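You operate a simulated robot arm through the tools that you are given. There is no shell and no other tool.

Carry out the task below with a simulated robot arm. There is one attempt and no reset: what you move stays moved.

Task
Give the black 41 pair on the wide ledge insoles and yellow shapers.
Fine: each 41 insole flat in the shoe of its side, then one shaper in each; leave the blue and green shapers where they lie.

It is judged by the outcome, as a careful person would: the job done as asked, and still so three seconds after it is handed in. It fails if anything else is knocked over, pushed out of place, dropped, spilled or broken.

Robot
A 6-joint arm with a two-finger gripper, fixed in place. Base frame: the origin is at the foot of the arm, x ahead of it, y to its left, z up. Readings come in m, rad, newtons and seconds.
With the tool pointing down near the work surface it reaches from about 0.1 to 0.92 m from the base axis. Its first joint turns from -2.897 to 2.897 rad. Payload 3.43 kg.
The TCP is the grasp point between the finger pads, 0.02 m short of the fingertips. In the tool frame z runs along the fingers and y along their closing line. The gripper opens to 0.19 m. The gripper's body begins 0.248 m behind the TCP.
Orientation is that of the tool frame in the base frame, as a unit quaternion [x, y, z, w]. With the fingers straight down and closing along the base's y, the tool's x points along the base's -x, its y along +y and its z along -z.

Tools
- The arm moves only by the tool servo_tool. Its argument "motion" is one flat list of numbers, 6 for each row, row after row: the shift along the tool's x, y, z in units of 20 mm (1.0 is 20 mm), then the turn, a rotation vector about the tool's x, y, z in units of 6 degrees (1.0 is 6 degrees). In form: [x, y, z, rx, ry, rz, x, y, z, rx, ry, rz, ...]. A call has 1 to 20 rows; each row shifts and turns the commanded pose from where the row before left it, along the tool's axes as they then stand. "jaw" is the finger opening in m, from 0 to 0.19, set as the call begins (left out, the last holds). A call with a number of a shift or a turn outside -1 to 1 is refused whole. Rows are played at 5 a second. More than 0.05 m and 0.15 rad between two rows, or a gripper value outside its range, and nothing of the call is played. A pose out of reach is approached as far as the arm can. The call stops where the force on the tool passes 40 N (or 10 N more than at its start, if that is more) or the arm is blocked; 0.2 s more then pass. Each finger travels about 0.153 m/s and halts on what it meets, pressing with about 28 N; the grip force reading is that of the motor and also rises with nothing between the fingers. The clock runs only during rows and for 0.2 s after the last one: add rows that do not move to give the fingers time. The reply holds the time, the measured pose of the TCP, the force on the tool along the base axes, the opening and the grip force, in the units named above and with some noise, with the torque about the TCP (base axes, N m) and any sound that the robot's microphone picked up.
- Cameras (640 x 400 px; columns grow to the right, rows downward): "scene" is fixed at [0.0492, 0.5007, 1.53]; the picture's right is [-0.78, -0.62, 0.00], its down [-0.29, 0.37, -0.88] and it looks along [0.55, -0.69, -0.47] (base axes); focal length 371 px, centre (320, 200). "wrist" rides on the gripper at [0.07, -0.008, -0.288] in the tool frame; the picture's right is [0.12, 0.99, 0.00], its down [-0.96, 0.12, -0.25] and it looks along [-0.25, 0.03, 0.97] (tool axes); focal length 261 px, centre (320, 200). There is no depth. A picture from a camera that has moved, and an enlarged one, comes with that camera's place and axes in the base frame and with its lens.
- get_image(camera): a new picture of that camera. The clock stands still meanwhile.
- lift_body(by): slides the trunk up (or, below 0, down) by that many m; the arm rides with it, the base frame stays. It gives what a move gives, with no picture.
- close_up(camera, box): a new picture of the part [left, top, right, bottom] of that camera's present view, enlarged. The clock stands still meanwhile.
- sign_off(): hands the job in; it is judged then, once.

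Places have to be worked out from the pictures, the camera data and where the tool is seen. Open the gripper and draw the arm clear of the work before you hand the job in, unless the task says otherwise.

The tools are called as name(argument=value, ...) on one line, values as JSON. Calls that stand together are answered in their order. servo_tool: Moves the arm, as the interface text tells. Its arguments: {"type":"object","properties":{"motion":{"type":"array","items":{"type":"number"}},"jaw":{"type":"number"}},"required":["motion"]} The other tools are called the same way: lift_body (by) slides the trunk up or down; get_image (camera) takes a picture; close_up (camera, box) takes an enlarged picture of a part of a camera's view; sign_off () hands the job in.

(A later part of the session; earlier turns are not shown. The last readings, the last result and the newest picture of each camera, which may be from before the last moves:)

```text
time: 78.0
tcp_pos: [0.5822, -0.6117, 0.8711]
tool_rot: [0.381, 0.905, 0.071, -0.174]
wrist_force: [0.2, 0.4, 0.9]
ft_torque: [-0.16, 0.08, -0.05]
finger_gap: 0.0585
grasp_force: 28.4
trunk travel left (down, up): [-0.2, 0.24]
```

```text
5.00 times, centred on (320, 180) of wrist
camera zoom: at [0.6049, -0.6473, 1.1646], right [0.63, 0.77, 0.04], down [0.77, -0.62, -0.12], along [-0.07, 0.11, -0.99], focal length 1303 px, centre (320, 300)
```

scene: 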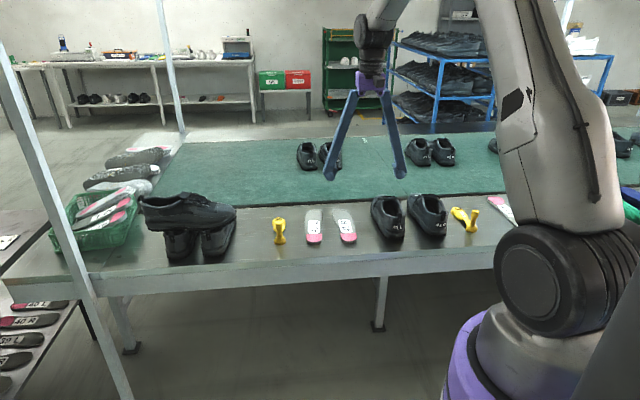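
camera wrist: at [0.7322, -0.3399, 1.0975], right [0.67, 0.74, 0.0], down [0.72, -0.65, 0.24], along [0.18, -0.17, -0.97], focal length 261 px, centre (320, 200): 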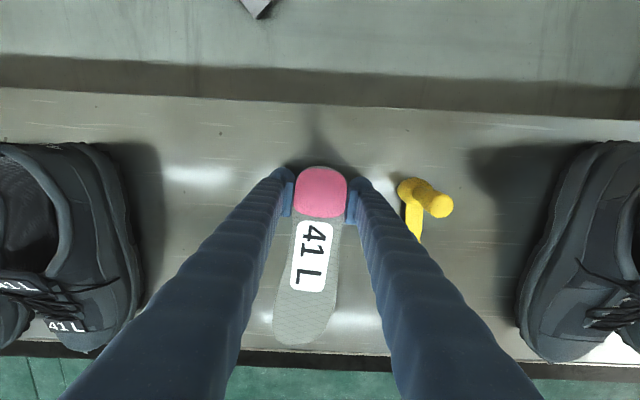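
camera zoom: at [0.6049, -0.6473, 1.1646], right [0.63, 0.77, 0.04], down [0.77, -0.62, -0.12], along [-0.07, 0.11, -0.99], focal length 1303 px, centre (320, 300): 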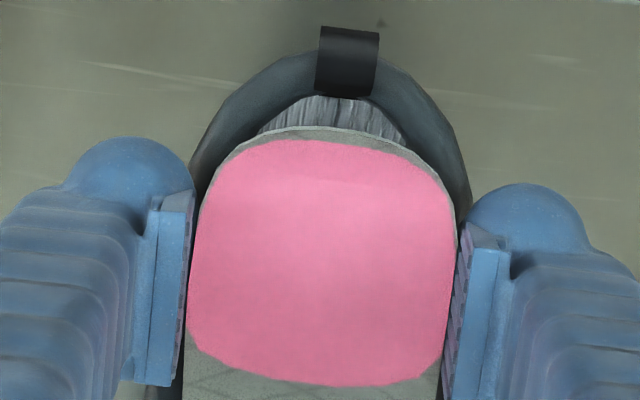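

Position mirrors the first shoe just before release. I push 8 mm more forward, then ease down 2 mm.

servo_tool(motion=[-0.19, 0, -0.073, 0, 0, 0, -0.19, 0, -0.073, 0, 0, 0, -0.04, 0, 0.1, 0, 0, 0, 0, 0, 0, 0, 0, 0])

close_up(camera="wrist", box=[270, 140, 370, 220])

close_up(camera="scene", box=[370, 170, 450, 230])

```text
time: 79.0
tcp_pos: [0.5882, -0.617, 0.8683]
tool_rot: [0.381, 0.905, 0.072, -0.172]
wrist_force: [0.6, 1.5, 5.2]
ft_torque: [-0.54, -0.64, 0.08]
finger_gap: 0.0582
grasp_force: 28.2
trunk travel left (down, up): [-0.2, 0.24]
```

```text
5.00 times, centred on (320, 180) of wrist
camera zoom: at [0.6101, -0.6518, 1.1628], right [0.63, 0.77, 0.04], down [0.77, -0.62, -0.12], along [-0.07, 0.11, -0.99], focal length 1303 px, centre (320, 300)
```

zoom: 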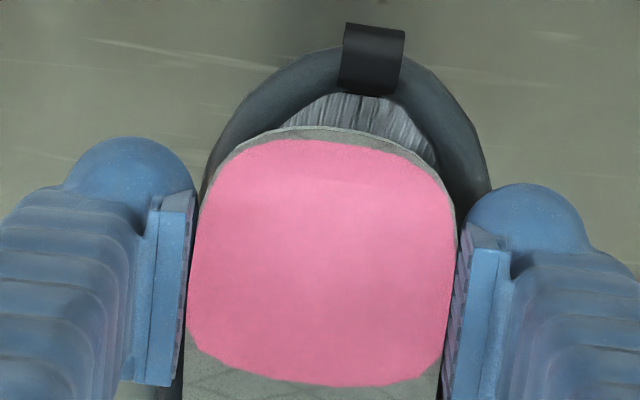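

```text
6.67 times, centred on (410, 200) of scene
camera zoom: at [0.0492, 0.5007, 1.53], right [-0.78, -0.62, 0.0], down [-0.29, 0.37, -0.88], along [0.55, -0.69, -0.47], focal length 2470 px, centre (-280, 200)
```

zoom: 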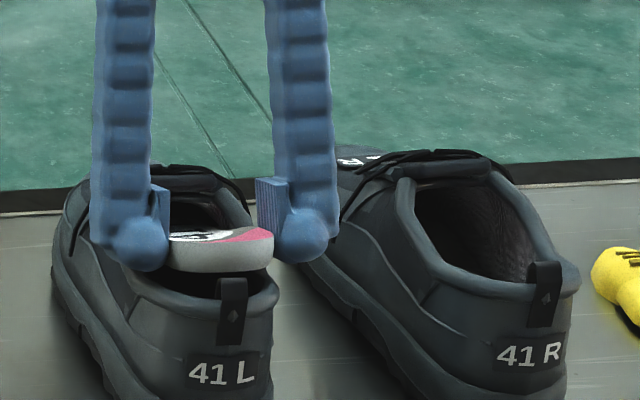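

The shoe's heel swung about 6 mm to +e2: the toe is touching the inside of the toe box. I back off 4 mm and swing the board's heel 5 mm to +e2 so it lines up with the shoe again.

servo_tool(motion=[0.186, 0, 0.03, 0, 0, 0, 0, 0.13, 0, -0.04, 0, 0.1, 0, 0.13, 0, -0.04, 0, 0.1, 0, 0, 0, 0, 0, 0])

close_up(camera="wrist", box=[270, 140, 370, 220])

close_up(camera="scene", box=[370, 170, 450, 230])

get_image(camera="wrist")

```text
time: 80.0
tcp_pos: [0.5887, -0.6112, 0.8693]
tool_rot: [0.391, 0.901, 0.073, -0.171]
wrist_force: [-1.7, -0.1, 1.3]
ft_torque: [-0.42, -0.2, -0.17]
finger_gap: 0.0584
grasp_force: 28.3
trunk travel left (down, up): [-0.2, 0.24]
```

```text
5.00 times, centred on (320, 180) of wrist
camera zoom: at [0.61, -0.6464, 1.1624], right [0.65, 0.76, 0.04], down [0.76, -0.64, -0.12], along [-0.07, 0.11, -0.99], focal length 1303 px, centre (320, 300)
```

zoom: 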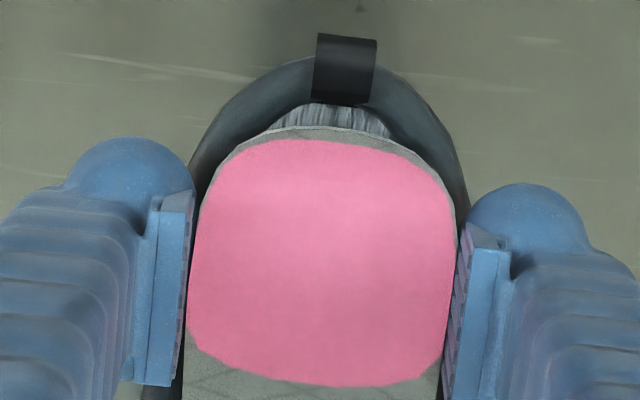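

```text
6.67 times, centred on (410, 200) of scene
camera zoom: at [0.0492, 0.5007, 1.53], right [-0.78, -0.62, 0.0], down [-0.29, 0.37, -0.88], along [0.55, -0.69, -0.47], focal length 2470 px, centre (-280, 200)
```

zoom: 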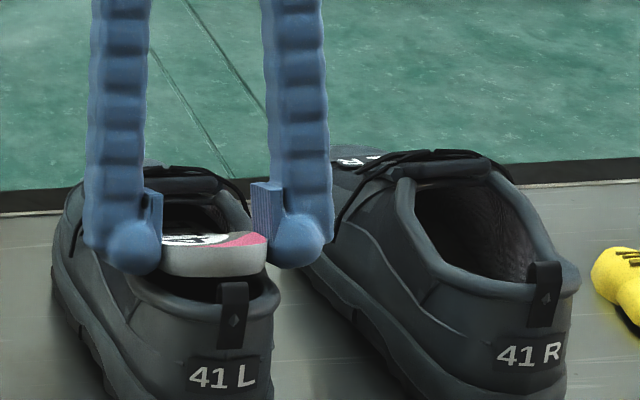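

```text
taken
camera wrist: at [0.61, -0.6464, 1.1624], right [0.65, 0.76, 0.04], down [0.76, -0.64, -0.12], along [-0.07, 0.11, -0.99], focal length 261 px, centre (320, 200)
```

wrist: 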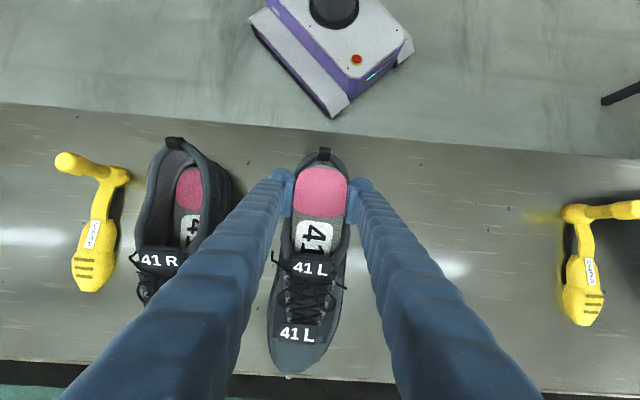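

Aligned again with the shoe. I try advancing 5 mm once more along the new heading to gain rear clearance, watching the shoe.

servo_tool(motion=[-0.12, 0, -0.047, 0, 0, 0, -0.12, 0, -0.047, 0, 0, 0, 0, 0, 0, 0, 0, 0])

close_up(camera="wrist", box=[270, 140, 370, 220])

close_up(camera="scene", box=[370, 170, 450, 230])

```text
time: 80.8
tcp_pos: [0.5906, -0.615, 0.8672]
tool_rot: [0.391, 0.901, 0.073, -0.173]
wrist_force: [-1.1, 1.9, 1.6]
ft_torque: [-0.14, 0.03, -0.01]
finger_gap: 0.0583
grasp_force: 28.4
trunk travel left (down, up): [-0.2, 0.24]
```

```text
5.00 times, centred on (320, 180) of wrist
camera zoom: at [0.6132, -0.651, 1.162], right [0.65, 0.76, 0.04], down [0.76, -0.64, -0.12], along [-0.07, 0.11, -0.99], focal length 1303 px, centre (320, 300)
```

zoom: 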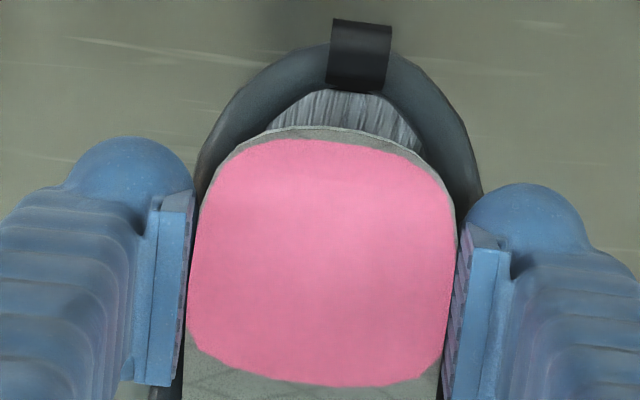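

```text
6.67 times, centred on (410, 200) of scene
camera zoom: at [0.0492, 0.5007, 1.53], right [-0.78, -0.62, 0.0], down [-0.29, 0.37, -0.88], along [0.55, -0.69, -0.47], focal length 2470 px, centre (-280, 200)
```

zoom: 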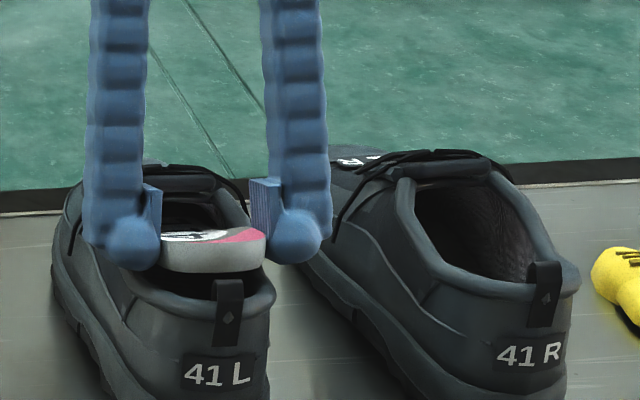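

Rear gap is now about 8 mm. I centre the heel with a 3 mm shift to +e2 and then release.

servo_tool(motion=[0, 0.14, 0, -0.036, 0, 0.093, 0, 0, 0, 0, 0, 0])

close_up(camera="wrist", box=[270, 140, 370, 220])

```text
time: 81.4
tcp_pos: [0.5924, -0.6127, 0.868]
tool_rot: [0.396, 0.899, 0.075, -0.172]
wrist_force: [-1.5, -0.8, -1.3]
ft_torque: [-0.27, 0.16, -0.17]
finger_gap: 0.0586
grasp_force: 28.0
trunk travel left (down, up): [-0.2, 0.24]
```

```text
5.00 times, centred on (320, 180) of wrist
camera zoom: at [0.6145, -0.6487, 1.1622], right [0.66, 0.75, 0.04], down [0.75, -0.65, -0.12], along [-0.07, 0.11, -0.99], focal length 1303 px, centre (320, 300)
```

zoom: 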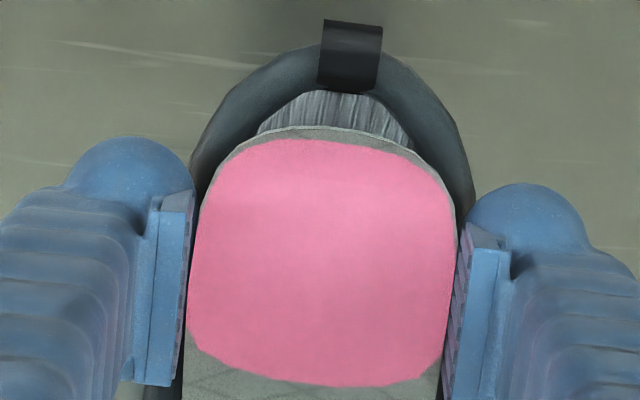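

The heel is centred over the shoe with clearance at the rear. I open the fingers.

servo_tool(motion=[0, 0, 0, 0, 0, 0, 0, 0, 0, 0, 0, 0, 0, 0, 0, 0, 0, 0], jaw=0.085)

close_up(camera="wrist", box=[260, 140, 380, 240])

close_up(camera="scene", box=[370, 170, 450, 230])

```text
time: 82.2
tcp_pos: [0.592, -0.6127, 0.8681]
tool_rot: [0.396, 0.899, 0.074, -0.172]
wrist_force: [0.0, -0.5, 0.3]
ft_torque: [0.01, 0.0, 0.01]
finger_gap: 0.0848
grasp_force: 0.1
trunk travel left (down, up): [-0.2, 0.24]
```

```text
4.00 times, centred on (320, 190) of wrist
camera zoom: at [0.6145, -0.6487, 1.1624], right [0.66, 0.75, 0.04], down [0.75, -0.65, -0.12], along [-0.07, 0.11, -0.99], focal length 1043 px, centre (320, 240)
```

zoom: 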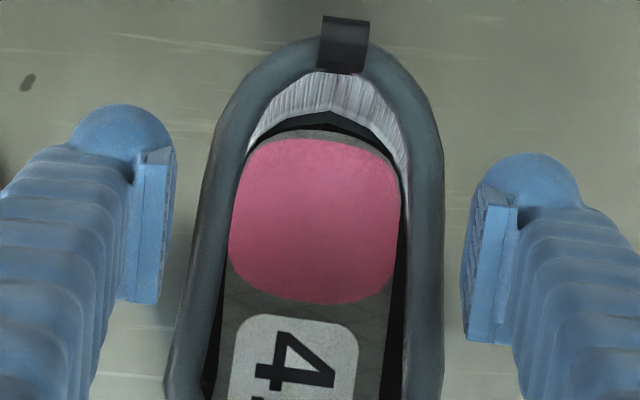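

```text
6.67 times, centred on (410, 200) of scene
camera zoom: at [0.0492, 0.5007, 1.53], right [-0.78, -0.62, 0.0], down [-0.29, 0.37, -0.88], along [0.55, -0.69, -0.47], focal length 2470 px, centre (-280, 200)
```

zoom: 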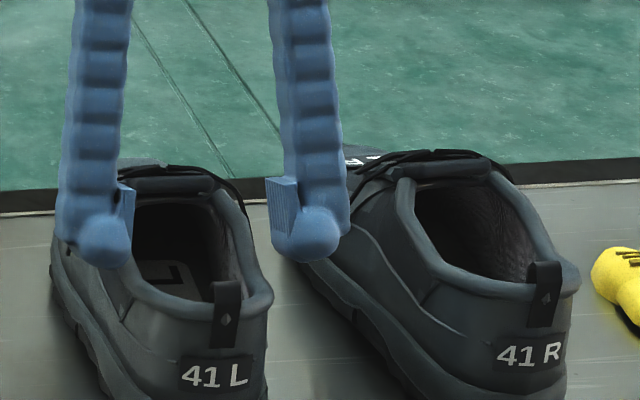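

The 41 L insole dropped into its shoe too. I rise straight up, then level the tool and inspect both shoes.

servo_tool(motion=[0.365, 0, -0.931, 0, 0, 0, 0.365, 0, -0.931, 0, 0, 0, 0.365, 0, -0.931, 0, 0, 0, 0.365, 0, -0.931, 0, 0, 0, 0.3, 0, -0.5, 0, -0.89, 0, 0.3, 0, -0.5, 0, -0.89, 0, 0.3, 0, -0.5, 0, -0.89, 0, 0.3, 0, -0.5, 0, -0.89, 0, 0, 0, 0, 0, 0, 0])

get_image(camera="wrist")

close_up(camera="wrist", box=[240, 130, 400, 310])

close_up(camera="scene", box=[260, 180, 500, 260])

```text
time: 84.2
tcp_pos: [0.5863, -0.6003, 0.9943]
tool_rot: [0.403, 0.915, -0.001, -0.001]
wrist_force: [0.2, 0.0, 0.4]
ft_torque: [-0.09, 0.02, -0.02]
finger_gap: 0.0849
grasp_force: 0.0
trunk travel left (down, up): [-0.2, 0.24]
```

```text
taken
camera wrist: at [0.5335, -0.5557, 1.2823], right [0.65, 0.76, 0.0], down [0.74, -0.63, 0.25], along [0.18, -0.16, -0.97], focal length 261 px, centre (320, 200)
```

wrist: 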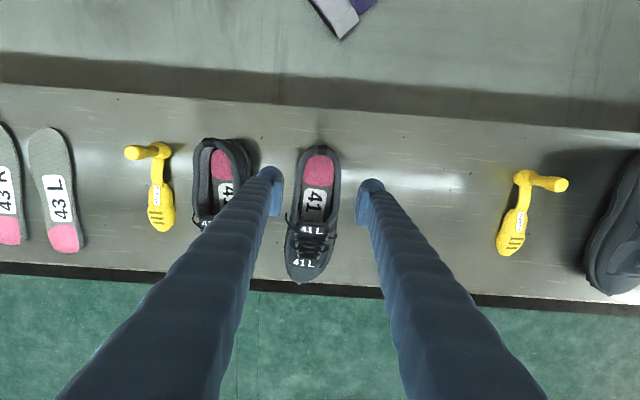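

```text
2.22 times, centred on (320, 220) of wrist
camera zoom: at [0.5335, -0.5557, 1.2823], right [0.65, 0.76, 0.0], down [0.74, -0.63, 0.25], along [0.18, -0.16, -0.97], focal length 579 px, centre (320, 156)
```

zoom: 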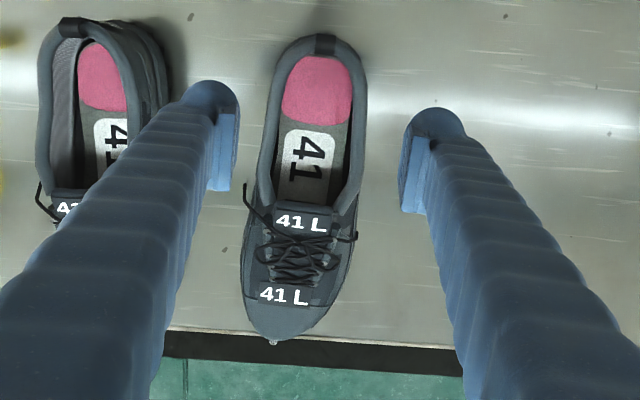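

```text
2.67 times, centred on (380, 220) of scene
camera zoom: at [0.0492, 0.5007, 1.53], right [-0.78, -0.62, 0.0], down [-0.29, 0.37, -0.88], along [0.55, -0.69, -0.47], focal length 988 px, centre (160, 147)
```

zoom: 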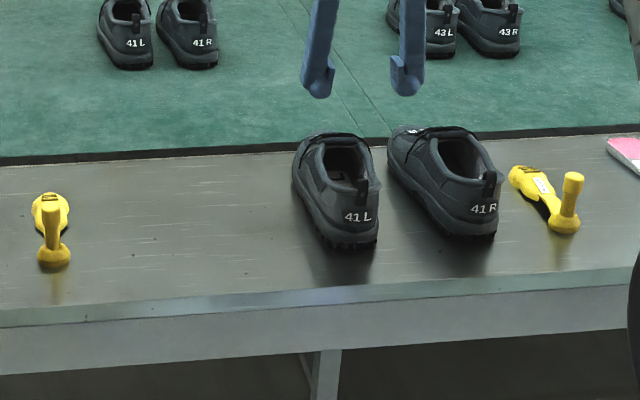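

Both insoles are seated. Now I study the two yellow shapers closely to plan the grasp by their posts.

close_up(camera="wrist", box=[470, 150, 590, 270])

close_up(camera="wrist", box=[100, 120, 200, 245])

close_up(camera="scene", box=[440, 190, 496, 230])

close_up(camera="scene", box=[255, 205, 311, 250])

```text
3.33 times, centred on (530, 210) of wrist
camera zoom: at [0.5335, -0.5557, 1.2823], right [0.65, 0.76, 0.0], down [0.74, -0.63, 0.25], along [0.18, -0.16, -0.97], focal length 869 px, centre (-380, 167)
```

zoom: 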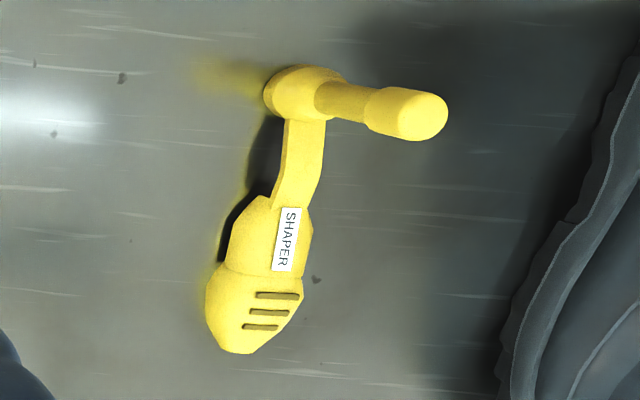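

```text
3.20 times, centred on (150, 182) of wrist
camera zoom: at [0.5335, -0.5557, 1.2823], right [0.65, 0.76, 0.0], down [0.74, -0.63, 0.25], along [0.18, -0.16, -0.97], focal length 834 px, centre (864, 256)
```

zoom: 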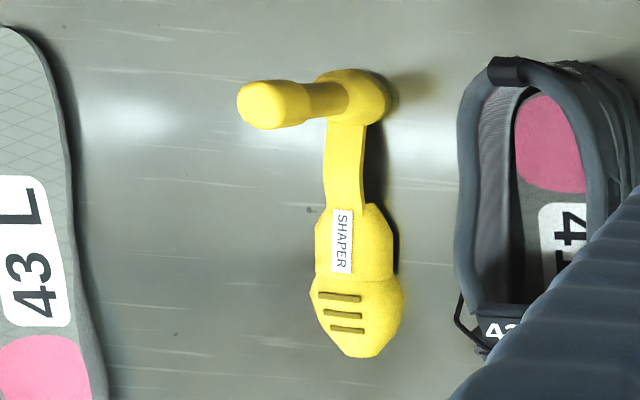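

```text
10.00 times, centred on (468, 210) of scene
camera zoom: at [0.0492, 0.5007, 1.53], right [-0.78, -0.62, 0.0], down [-0.29, 0.37, -0.88], along [0.55, -0.69, -0.47], focal length 3706 px, centre (-1160, 100)
```

zoom: 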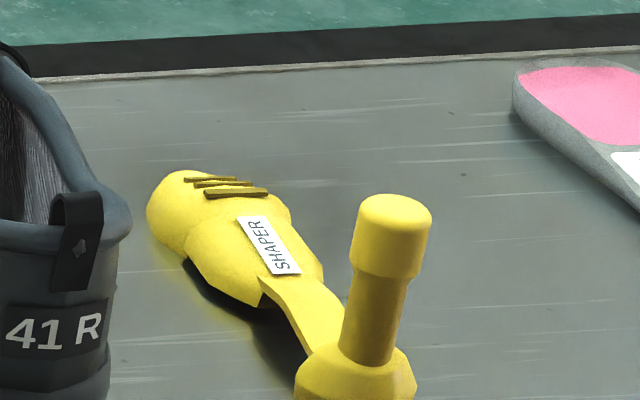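

```text
8.89 times, centred on (283, 228) of scene
camera zoom: at [0.0492, 0.5007, 1.53], right [-0.78, -0.62, 0.0], down [-0.29, 0.37, -0.88], along [0.55, -0.69, -0.47], focal length 3294 px, centre (649, -44)
```

zoom: 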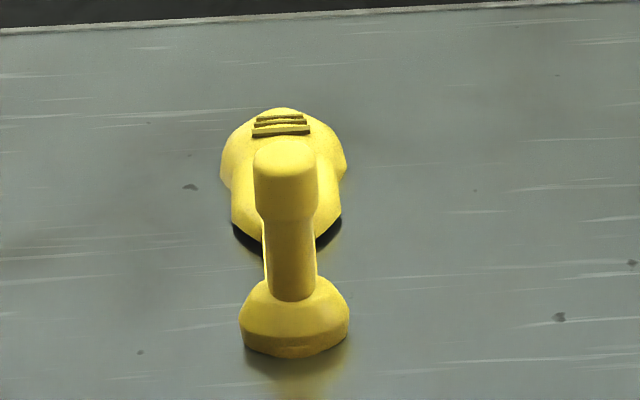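

Shaper posts triangulate to: one near (0.353,-0.819), the other near (0.868,-0.297), tops at z≈0.84, both pointing about -46°, ~0.19 m long. I move over the first one (beside the 41 R shoe) at safe height with the jaw at 0.08 m.

servo_tool(motion=[-0.012, -1, 0, 0, 0, 0, -0.012, -1, 0, 0, 0, 0, -0.012, -1, 0, 0, 0, 0, -0.012, -1, 0, 0, 0, 0, -0.012, -1, 0, 0, 0, 0, -0.012, -1, 0, 0, 0, 0, -0.012, -1, 0, 0, 0, 0, -0.012, -1, 0, 0, 0, 0, -0.012, -1, 0, 0, 0, 0, -0.012, -1, 0, 0, 0, 0, -0.012, -1, 0, 0, 0, 0, -0.012, -1, 0, 0, 0, 0, -0.012, -1, 0, 0, 0, 0, -0.012, -1, 0, 0, 0, 0, -0.012, -1, 0, 0, 0, 0, -0.012, -1, 0, 0, 0, 0, 0, 0, 0, 0, 0, -0.25, 0, 0, 0, 0, 0, 0], jaw=0.08)

get_image(camera="wrist")

close_up(camera="wrist", box=[240, 110, 400, 270])

close_up(camera="scene", box=[400, 160, 500, 235])

```text
time: 88.0
tcp_pos: [0.3502, -0.8192, 0.9943]
tool_rot: [0.39, 0.921, 0.0, -0.003]
wrist_force: [0.8, -0.4, -0.1]
ft_torque: [-0.02, -0.01, 0.04]
finger_gap: 0.0801
grasp_force: 0.0
trunk travel left (down, up): [-0.2, 0.24]
```

```text
taken
camera wrist: at [0.2966, -0.7764, 1.2822], right [0.63, 0.78, 0.0], down [0.75, -0.61, 0.24], along [0.19, -0.16, -0.97], focal length 261 px, centre (320, 200)
```

wrist: 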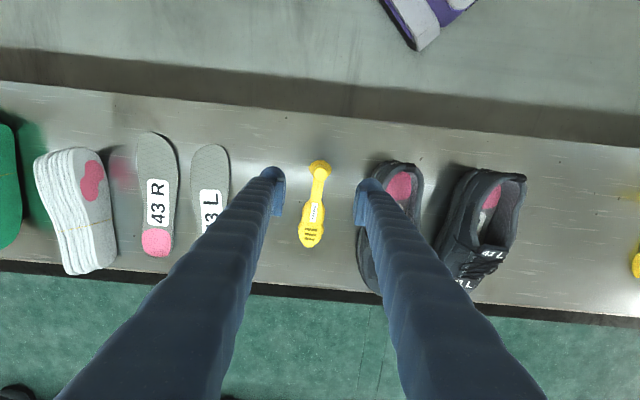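

```text
2.50 times, centred on (320, 190) of wrist
camera zoom: at [0.2966, -0.7764, 1.2822], right [0.63, 0.78, 0.0], down [0.75, -0.61, 0.24], along [0.19, -0.16, -0.97], focal length 652 px, centre (320, 225)
```

zoom: 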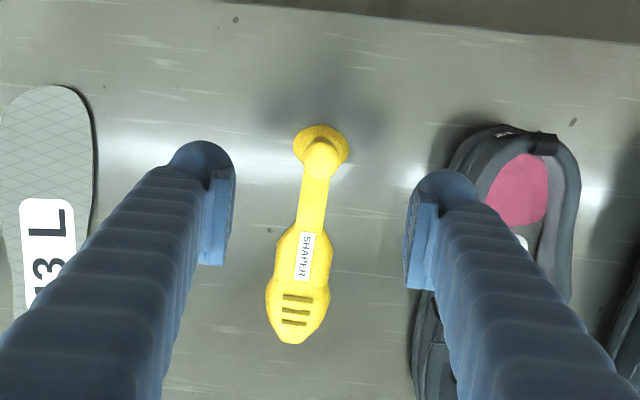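

```text
5.33 times, centred on (450, 198) of scene
camera zoom: at [0.0492, 0.5007, 1.53], right [-0.78, -0.62, 0.0], down [-0.29, 0.37, -0.88], along [0.55, -0.69, -0.47], focal length 1976 px, centre (-373, 213)
```

zoom: 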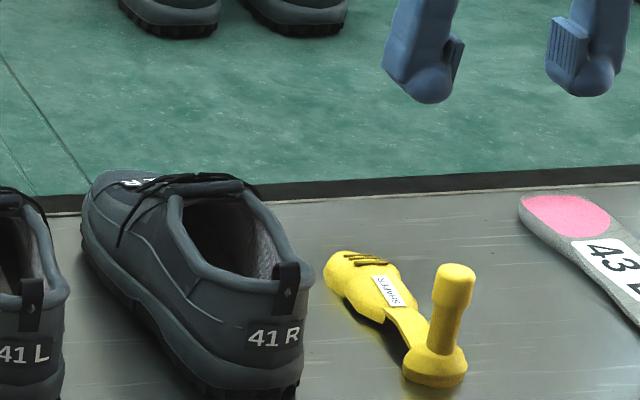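

The shaper lies exactly along the tool's axis; I shift 3 mm and descend around its post to z≈0.85 first.

servo_tool(motion=[0, 0.15, 0.5, 0, 0, 0, 0, 0, 1, 0, 0, 0, 0, 0, 1, 0, 0, 0, 0, 0, 1, 0, 0, 0, 0, 0, 1, 0, 0, 0, 0, 0, 1, 0, 0, 0, 0, 0, 1, 0, 0, 0, 0, 0, 0.7, 0, 0, 0, 0, 0, 0, 0, 0, 0], jaw=0.07)

close_up(camera="wrist", box=[260, 120, 380, 220])

close_up(camera="scene", box=[430, 180, 500, 232])

```text
time: 90.0
tcp_pos: [0.3514, -0.8169, 0.8504]
tool_rot: [0.391, 0.92, 0.0, -0.002]
wrist_force: [0.7, 0.0, -0.4]
ft_torque: [-0.02, -0.01, -0.02]
finger_gap: 0.0699
grasp_force: 0.2
trunk travel left (down, up): [-0.2, 0.24]
```

```text
4.00 times, centred on (320, 170) of wrist
camera zoom: at [0.2988, -0.7733, 1.1388], right [0.63, 0.78, 0.0], down [0.75, -0.61, 0.24], along [0.19, -0.16, -0.97], focal length 1043 px, centre (320, 320)
```

zoom: 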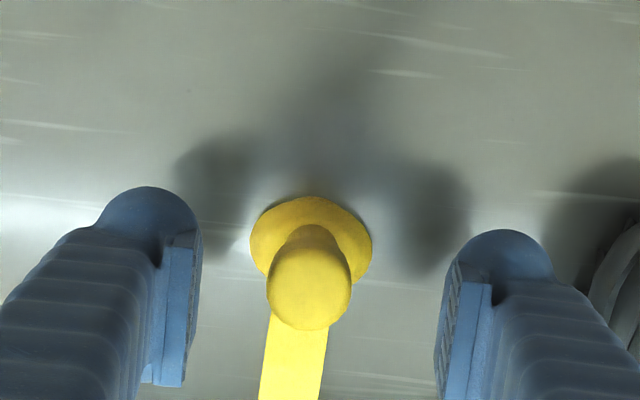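

```text
7.69 times, centred on (465, 206) of scene
camera zoom: at [0.0492, 0.5007, 1.53], right [-0.78, -0.62, 0.0], down [-0.29, 0.37, -0.88], along [0.55, -0.69, -0.47], focal length 2850 px, centre (-795, 154)
```

zoom: 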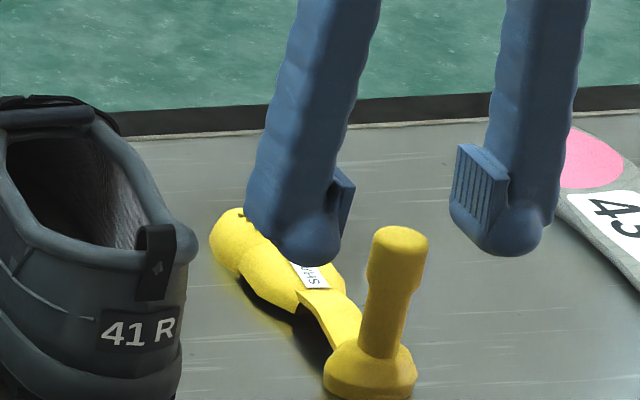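

The post is well between the fingers (about 3 mm and 2 mm off). I correct and lower 18 mm so the pads meet the knob's upper part.

servo_tool(motion=[0.1, -0.13, 0.3, 0, 0, 0, 0, 0, 0.4, 0, 0, 0, 0, 0, 0.2, 0, 0, 0, 0, 0, 0, 0, 0, 0])

close_up(camera="scene", box=[440, 190, 496, 232])

close_up(camera="wrist", box=[260, 120, 380, 220])

```text
time: 91.0
tcp_pos: [0.3489, -0.8169, 0.8302]
tool_rot: [0.391, 0.921, 0.0, -0.002]
wrist_force: [0.4, 0.4, 0.4]
ft_torque: [-0.01, -0.03, -0.02]
finger_gap: 0.0699
grasp_force: 0.1
trunk travel left (down, up): [-0.2, 0.24]
```

```text
9.52 times, centred on (468, 211) of scene
camera zoom: at [0.0492, 0.5007, 1.53], right [-0.78, -0.62, 0.0], down [-0.29, 0.37, -0.88], along [0.55, -0.69, -0.47], focal length 3529 px, centre (-1090, 95)
```

zoom: 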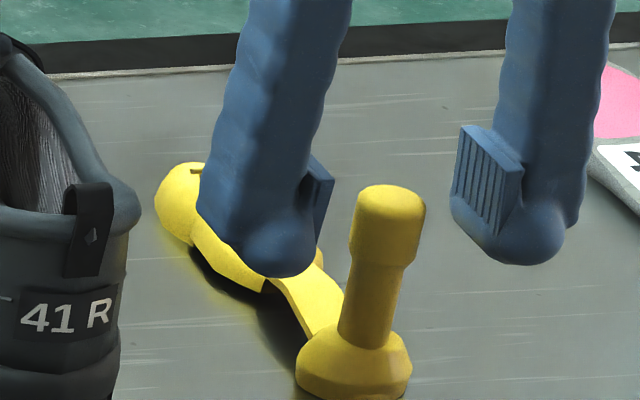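

```text
4.00 times, centred on (320, 170) of wrist
camera zoom: at [0.2961, -0.7746, 1.1198], right [0.63, 0.78, 0.0], down [0.75, -0.61, 0.24], along [0.19, -0.16, -0.97], focal length 1043 px, centre (320, 320)
```

zoom: 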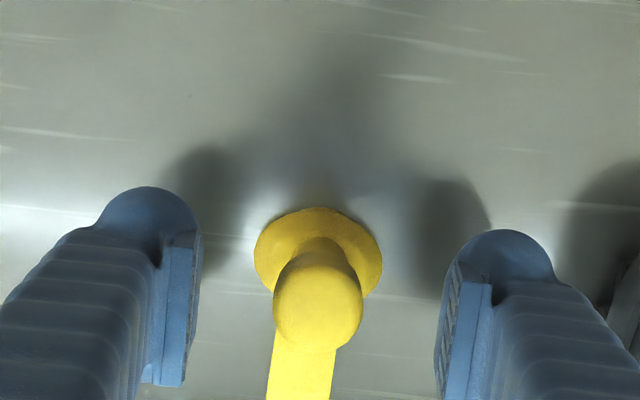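

The TCP is centred on the knob. I close the fingers on it.

servo_tool(motion=[0, 0, 0, 0, 0, 0, 0, 0, 0, 0, 0, 0, 0, 0, 0, 0, 0, 0, 0, 0, 0, 0, 0, 0], jaw=0.01)

close_up(camera="scene", box=[440, 190, 496, 232])

close_up(camera="wrist", box=[260, 120, 380, 220])

```text
time: 92.0
tcp_pos: [0.3497, -0.8176, 0.8313]
tool_rot: [0.391, 0.92, 0.0, -0.003]
wrist_force: [-0.6, -1.1, 0.1]
ft_torque: [0.03, 0.0, 0.03]
finger_gap: 0.0229
grasp_force: 28.0
trunk travel left (down, up): [-0.2, 0.24]
```

```text
9.52 times, centred on (468, 211) of scene
camera zoom: at [0.0492, 0.5007, 1.53], right [-0.78, -0.62, 0.0], down [-0.29, 0.37, -0.88], along [0.55, -0.69, -0.47], focal length 3529 px, centre (-1090, 95)
```

zoom: 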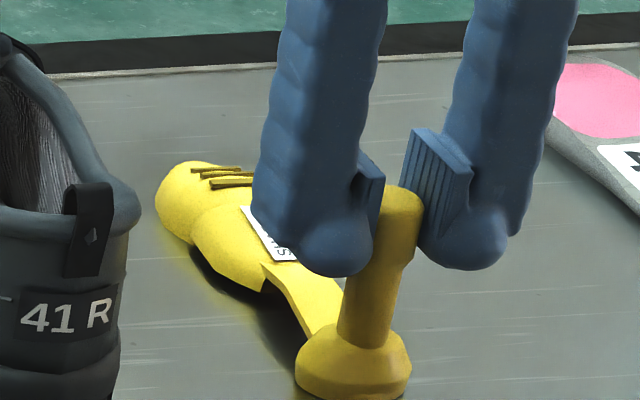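

```text
4.00 times, centred on (320, 170) of wrist
camera zoom: at [0.2961, -0.7746, 1.1199], right [0.63, 0.78, 0.0], down [0.75, -0.61, 0.24], along [0.19, -0.16, -0.97], focal length 1043 px, centre (320, 320)
```

zoom: 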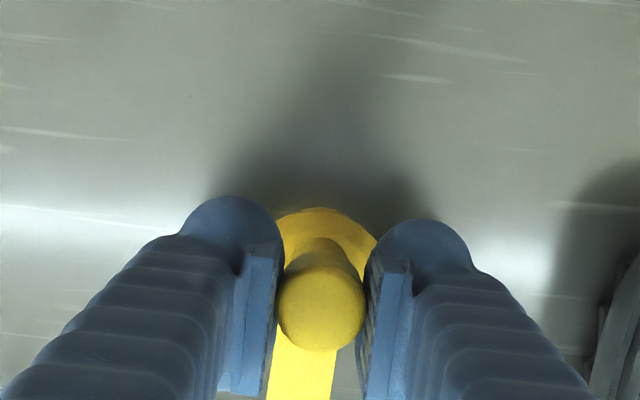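

Gripped (gap 23 mm, 28 N). I lift 4 cm gently and check that the shaper stays level.

servo_tool(motion=[0, 0, -0.4, 0, 0, 0, 0, 0, -0.4, 0, 0, 0, 0, 0, -0.4, 0, 0, 0, 0, 0, -0.4, 0, 0, 0, 0, 0, -0.4, 0, 0, 0, 0, 0, 0, 0, 0, 0])

close_up(camera="scene", box=[430, 180, 500, 232])

close_up(camera="wrist", box=[240, 130, 400, 280])

```text
time: 93.4
tcp_pos: [0.3492, -0.8177, 0.8713]
tool_rot: [0.391, 0.92, 0.0, -0.002]
wrist_force: [-1.0, 0.8, 0.4]
ft_torque: [0.02, -0.01, 0.01]
finger_gap: 0.0227
grasp_force: 28.1
trunk travel left (down, up): [-0.2, 0.24]
```

```text
7.69 times, centred on (465, 206) of scene
camera zoom: at [0.0492, 0.5007, 1.53], right [-0.78, -0.62, 0.0], down [-0.29, 0.37, -0.88], along [0.55, -0.69, -0.47], focal length 2850 px, centre (-795, 154)
```

zoom: 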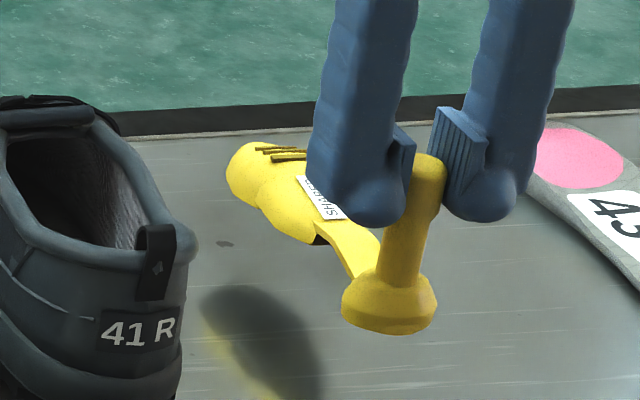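

```text
2.67 times, centred on (320, 205) of wrist
camera zoom: at [0.2946, -0.7747, 1.1612], right [0.63, 0.78, 0.0], down [0.75, -0.61, 0.24], along [0.19, -0.16, -0.97], focal length 695 px, centre (320, 187)
```

zoom: 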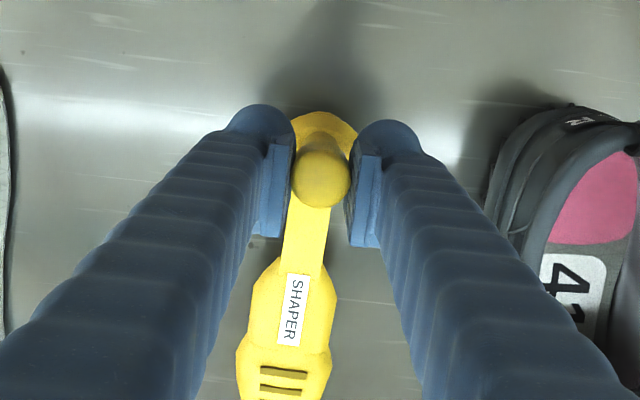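

Held level without slipping. I raise it, carry it toward the 41 R shoe, turn to about -43° and pitch the toe down 30°.

servo_tool(motion=[0, 0, -1, 0, 0, 0, 0, 0, -1, 0, 0, 0, 0, 0, -1, 0, 0, 0, 0, 0, -1, 0, 0, 0, 0, 0, -1, 0, 0, 0, 0.76, 0.9, -0.86, 0, 0, 0, 0.76, 0.9, -0.86, 0, 0, 0, 0.76, 0.9, -0.86, 0, 0, 0, 0.76, 0.9, -0.86, 0, 0, 0, 0, 0.83, 0, 0, 0, -0.12, 0, 0.83, 0, 0, 0, -0.12, 0, 0.83, 0, 0, 0, -0.12, 0, 0.83, 0, 0, 0, -0.12, 0, 0, 0, 0, 1, 0, 0, 0, 0, 0, 1, 0, 0, 0, 0, 0, 1, 0, 0, 0, 0, 0, 1, 0, 0, 0, 0, 0, 1, 0, 0, 0, 0, 0, 0, 0])

get_image(camera="wrist")

close_up(camera="wrist", box=[240, 240, 400, 400])

close_up(camera="scene", box=[380, 130, 500, 235])

```text
time: 97.4
tcp_pos: [0.4049, -0.6783, 1.0407]
tool_rot: [0.355, 0.898, 0.094, -0.242]
wrist_force: [0.1, 0.0, -0.6]
ft_torque: [0.11, 0.03, -0.05]
finger_gap: 0.0227
grasp_force: 28.3
trunk travel left (down, up): [-0.2, 0.24]
```

```text
taken
camera wrist: at [0.4618, -0.7434, 1.3253], right [0.6, 0.79, 0.06], down [0.78, -0.57, -0.27], along [-0.18, 0.21, -0.96], focal length 261 px, centre (320, 200)
```

wrist: 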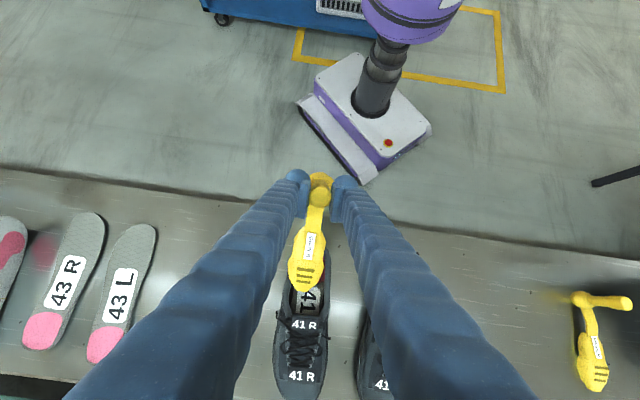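

```text
2.50 times, centred on (320, 320) of wrist
camera zoom: at [0.4618, -0.7434, 1.3253], right [0.6, 0.79, 0.06], down [0.78, -0.57, -0.27], along [-0.18, 0.21, -0.96], focal length 652 px, centre (320, -100)
```

zoom: 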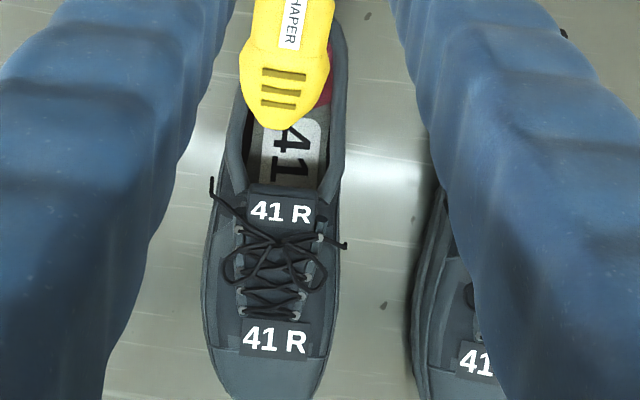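

```text
3.81 times, centred on (440, 182) of scene
camera zoom: at [0.0492, 0.5007, 1.53], right [-0.78, -0.62, 0.0], down [-0.29, 0.37, -0.88], along [0.55, -0.69, -0.47], focal length 1412 px, centre (-137, 267)
```

zoom: 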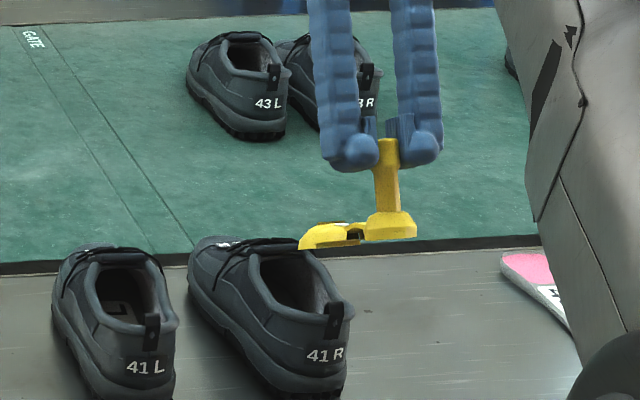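

The shaper's toe is over the opening, yawed about 2° and 3 mm off to −e2. I correct both and move down-forward to bring the toe inside.

servo_tool(motion=[0, 0.15, 0, 0.167, 0, -0.288, -0.63, 0, 0.215, 0, 0, 0, -0.63, 0, 0.215, 0, 0, 0, -0.63, 0, 0.215, 0, 0, 0, -0.63, 0, 0.215, 0, 0, 0, 0, 0, 0, 0, 0, 0])

close_up(camera="wrist", box=[240, 200, 400, 400])

close_up(camera="scene", box=[390, 160, 480, 228])

```text
time: 98.8
tcp_pos: [0.4263, -0.6871, 0.9974]
tool_rot: [0.34, 0.905, 0.089, -0.242]
wrist_force: [0.3, 0.3, -0.3]
ft_torque: [0.06, -0.01, -0.02]
finger_gap: 0.0229
grasp_force: 28.2
out of reach, approached as far as the arm can: row 4, 5
trunk travel left (down, up): [-0.2, 0.24]
```

```text
2.00 times, centred on (320, 300) of wrist
camera zoom: at [0.4836, -0.7501, 1.2824], right [0.58, 0.82, 0.06], down [0.8, -0.54, -0.27], along [-0.19, 0.2, -0.96], focal length 521 px, centre (320, 0)
```

zoom: 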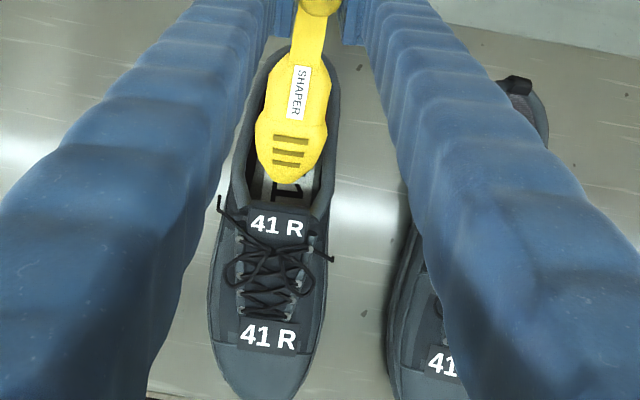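

```text
5.88 times, centred on (435, 194) of scene
camera zoom: at [0.0492, 0.5007, 1.53], right [-0.78, -0.62, 0.0], down [-0.29, 0.37, -0.88], along [0.55, -0.69, -0.47], focal length 2180 px, centre (-356, 235)
```

zoom: 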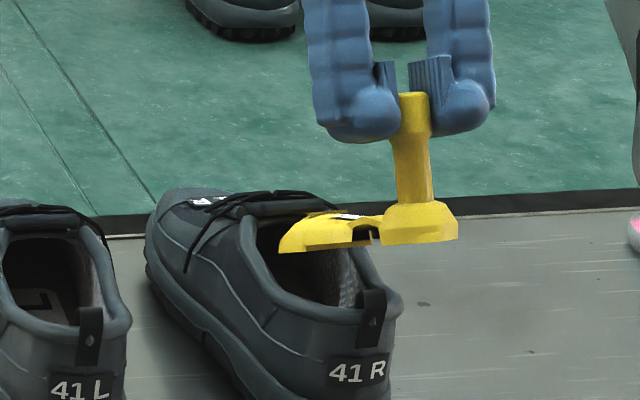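

The 30° pitch pushes the wrist past the arm's reach. I'll put the shaper back where it lay and re-grip the knob with the tool leaning back about 25°, so the shaper can be pitched with the tool near vertical. First I retrace the moves.

servo_tool(motion=[0.63, 0, -0.215, 0, 0, 0, 0.63, 0, -0.215, 0, 0, 0, 0.63, 0, -0.215, 0, 0, 0, 0.63, 0, -0.215, 0, 0, 0, 0, -0.15, 0, -0.167, 0, 0.288, 0, 0, 0, 0, -1, 0, 0, 0, 0, 0, -1, 0, 0, 0, 0, 0, -1, 0, 0, 0, 0, 0, -1, 0, 0, 0, 0, 0, -1, 0, 0, 0, 0, 0, 0, 0])

servo_tool(motion=[0, -0.83, 0, 0, 0, 0.12, 0, -0.83, 0, 0, 0, 0.12, 0, -0.83, 0, 0, 0, 0.12, 0, -0.83, 0, 0, 0, 0.12, -0.76, -0.9, 0.86, 0, 0, 0, -0.76, -0.9, 0.86, 0, 0, 0, -0.76, -0.9, 0.86, 0, 0, 0, -0.76, -0.9, 0.86, 0, 0, 0, 0, 0, 1, 0, 0, 0, 0, 0, 1, 0, 0, 0, 0, 0, 1, 0, 0, 0, 0, 0, 1, 0, 0, 0, 0, 0, 0, 0, 0, 0])

close_up(camera="wrist", box=[240, 110, 400, 270])

close_up(camera="scene", box=[400, 160, 500, 235])

```text
time: 101.2
tcp_pos: [0.399, -0.6666, 1.04]
tool_rot: [0.368, 0.93, -0.001, -0.001]
wrist_force: [-0.7, -0.2, -0.9]
ft_torque: [-0.01, 0.02, -0.01]
finger_gap: 0.0229
grasp_force: 28.0
trunk travel left (down, up): [-0.2, 0.24]
```

```text
time: 104.0
tcp_pos: [0.3412, -0.8072, 0.8886]
tool_rot: [0.39, 0.921, 0.0, -0.003]
wrist_force: [0.7, -0.3, -0.2]
ft_torque: [0.04, -0.03, -0.03]
finger_gap: 0.0229
grasp_force: 28.4
trunk travel left (down, up): [-0.2, 0.24]
```

```text
2.50 times, centred on (320, 190) of wrist
camera zoom: at [0.2886, -0.764, 1.1777], right [0.63, 0.78, 0.0], down [0.75, -0.61, 0.24], along [0.19, -0.16, -0.97], focal length 652 px, centre (320, 225)
```

zoom: 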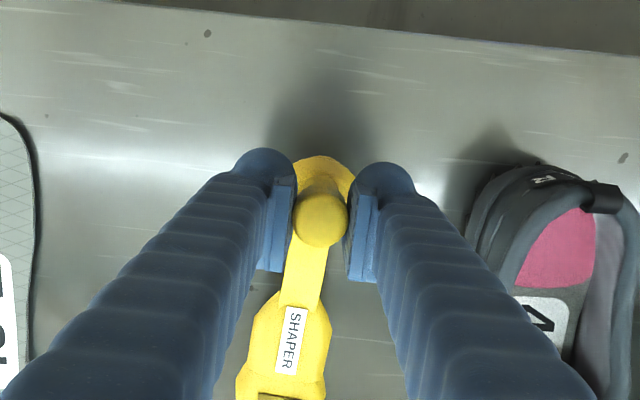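

```text
5.33 times, centred on (450, 198) of scene
camera zoom: at [0.0492, 0.5007, 1.53], right [-0.78, -0.62, 0.0], down [-0.29, 0.37, -0.88], along [0.55, -0.69, -0.47], focal length 1976 px, centre (-373, 213)
```

zoom: 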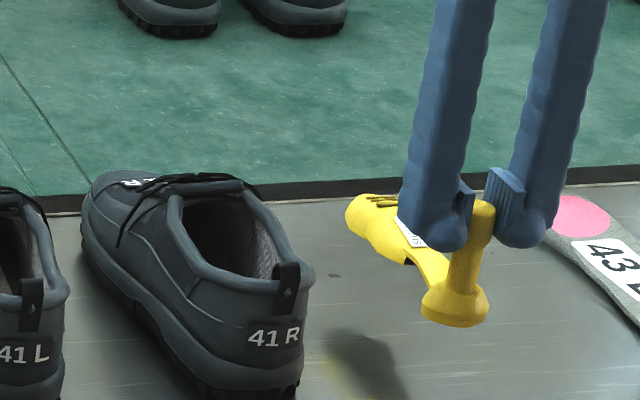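

Back near its original spot. I lower it to the ledge gently and check the contact force.

servo_tool(motion=[0, 0, 0.9, 0, 0, 0, 0, 0, 0.9, 0, 0, 0, 0, 0, 0.6, 0, 0, 0, 0, 0, 0.25, 0, 0, 0, 0, 0, 0.15, 0, 0, 0, 0, 0, 0, 0, 0, 0])

close_up(camera="scene", box=[440, 185, 500, 232])

```text
time: 105.4
tcp_pos: [0.3411, -0.8079, 0.833]
tool_rot: [0.39, 0.921, 0.0, -0.002]
wrist_force: [0.0, 0.9, -1.2]
ft_torque: [0.02, 0.02, -0.05]
finger_gap: 0.0227
grasp_force: 28.1
trunk travel left (down, up): [-0.2, 0.24]
```

```text
8.51 times, centred on (470, 208) of scene
camera zoom: at [0.0492, 0.5007, 1.53], right [-0.78, -0.62, 0.0], down [-0.29, 0.37, -0.88], along [0.55, -0.69, -0.47], focal length 3154 px, centre (-957, 128)
```

zoom: 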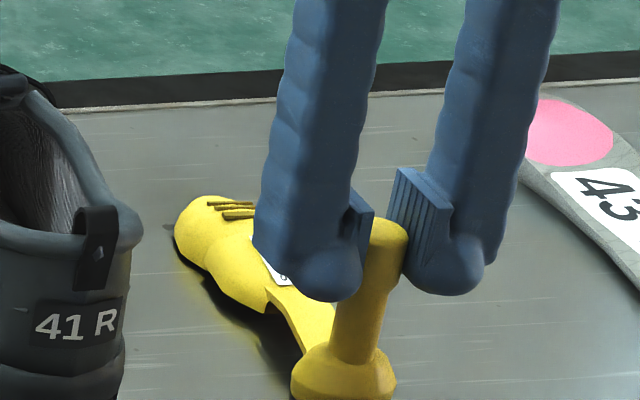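

About 1–2 mm left; I lower 2 mm to make contact.

servo_tool(motion=[0, 0, 0.06, 0, 0, 0, 0, 0, 0.05, 0, 0, 0, 0, 0, 0, 0, 0, 0])

```text
time: 106.2
tcp_pos: [0.3421, -0.8098, 0.8304]
tool_rot: [0.39, 0.921, 0.0, -0.001]
wrist_force: [-0.5, 0.9, 3.0]
ft_torque: [-0.2, -0.27, 0.05]
finger_gap: 0.0232
grasp_force: 28.1
trunk travel left (down, up): [-0.2, 0.24]
```

Contact at 3 N. I open the fingers, rise 3 mm and lean the tool back 25° about the knob.

servo_tool(motion=[0, 0, 0, 0, 0, 0, 0, 0, -0.15, 0, 0, 0, 0, 0, 0, 0, -0.835, 0, 0, 0, 0, 0, -0.835, 0, 0, 0, 0, 0, -0.835, 0, 0, 0, 0, 0, -0.835, 0, 0, 0, 0, 0, -0.835, 0, 0, 0, 0, 0, 0, 0], jaw=0.06)

close_up(camera="wrist", box=[240, 110, 400, 270])

close_up(camera="scene", box=[440, 185, 500, 232])

```text
time: 108.0
tcp_pos: [0.342, -0.8097, 0.8344]
tool_rot: [0.382, 0.899, -0.085, 0.198]
wrist_force: [-0.3, -0.2, 0.3]
ft_torque: [0.01, 0.0, -0.01]
finger_gap: 0.06
grasp_force: 0.1
trunk travel left (down, up): [-0.2, 0.24]
```

```text
2.50 times, centred on (320, 190) of wrist
camera zoom: at [0.2077, -0.6831, 1.066], right [0.64, 0.77, -0.05], down [0.62, -0.47, 0.63], along [0.46, -0.44, -0.78], focal length 652 px, centre (320, 225)
```

zoom: 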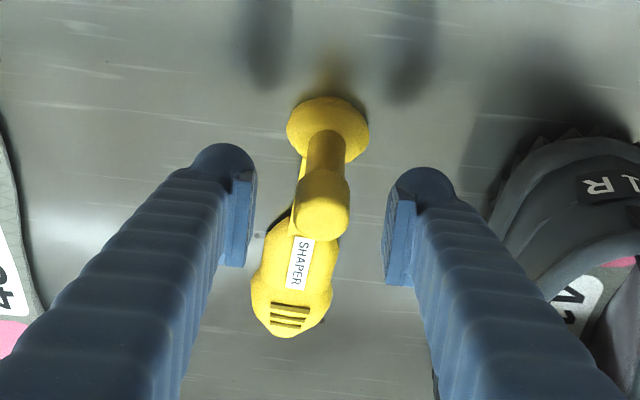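

```text
8.51 times, centred on (470, 208) of scene
camera zoom: at [0.0492, 0.5007, 1.53], right [-0.78, -0.62, 0.0], down [-0.29, 0.37, -0.88], along [0.55, -0.69, -0.47], focal length 3154 px, centre (-957, 128)
```

zoom: 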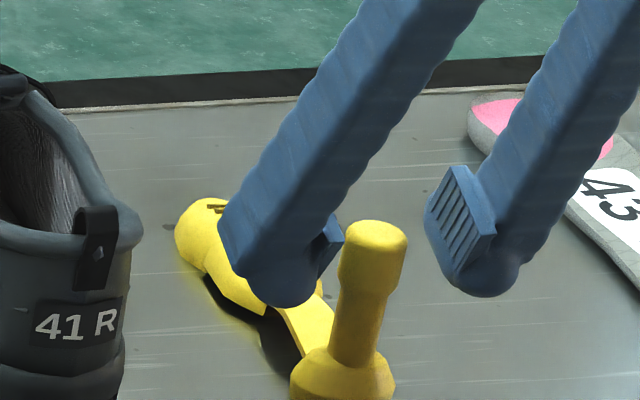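

The fingers straddle the knob with the tool leaning back. I close on it.

servo_tool(motion=[0, 0, 0, 0, 0, 0, 0, 0, 0, 0, 0, 0, 0, 0, 0, 0, 0, 0, 0, 0, 0, 0, 0, 0], jaw=0.01)

close_up(camera="scene", box=[440, 185, 500, 232])

```text
time: 109.0
tcp_pos: [0.3412, -0.8102, 0.8342]
tool_rot: [0.381, 0.899, -0.085, 0.198]
wrist_force: [-0.9, 0.1, 0.1]
ft_torque: [0.01, 0.03, 0.03]
finger_gap: 0.0231
grasp_force: 28.2
trunk travel left (down, up): [-0.2, 0.24]
```

```text
8.51 times, centred on (470, 208) of scene
camera zoom: at [0.0492, 0.5007, 1.53], right [-0.78, -0.62, 0.0], down [-0.29, 0.37, -0.88], along [0.55, -0.69, -0.47], focal length 3154 px, centre (-957, 128)
```

zoom: 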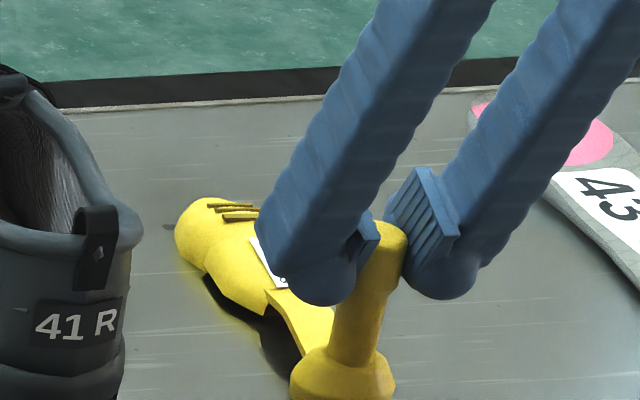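

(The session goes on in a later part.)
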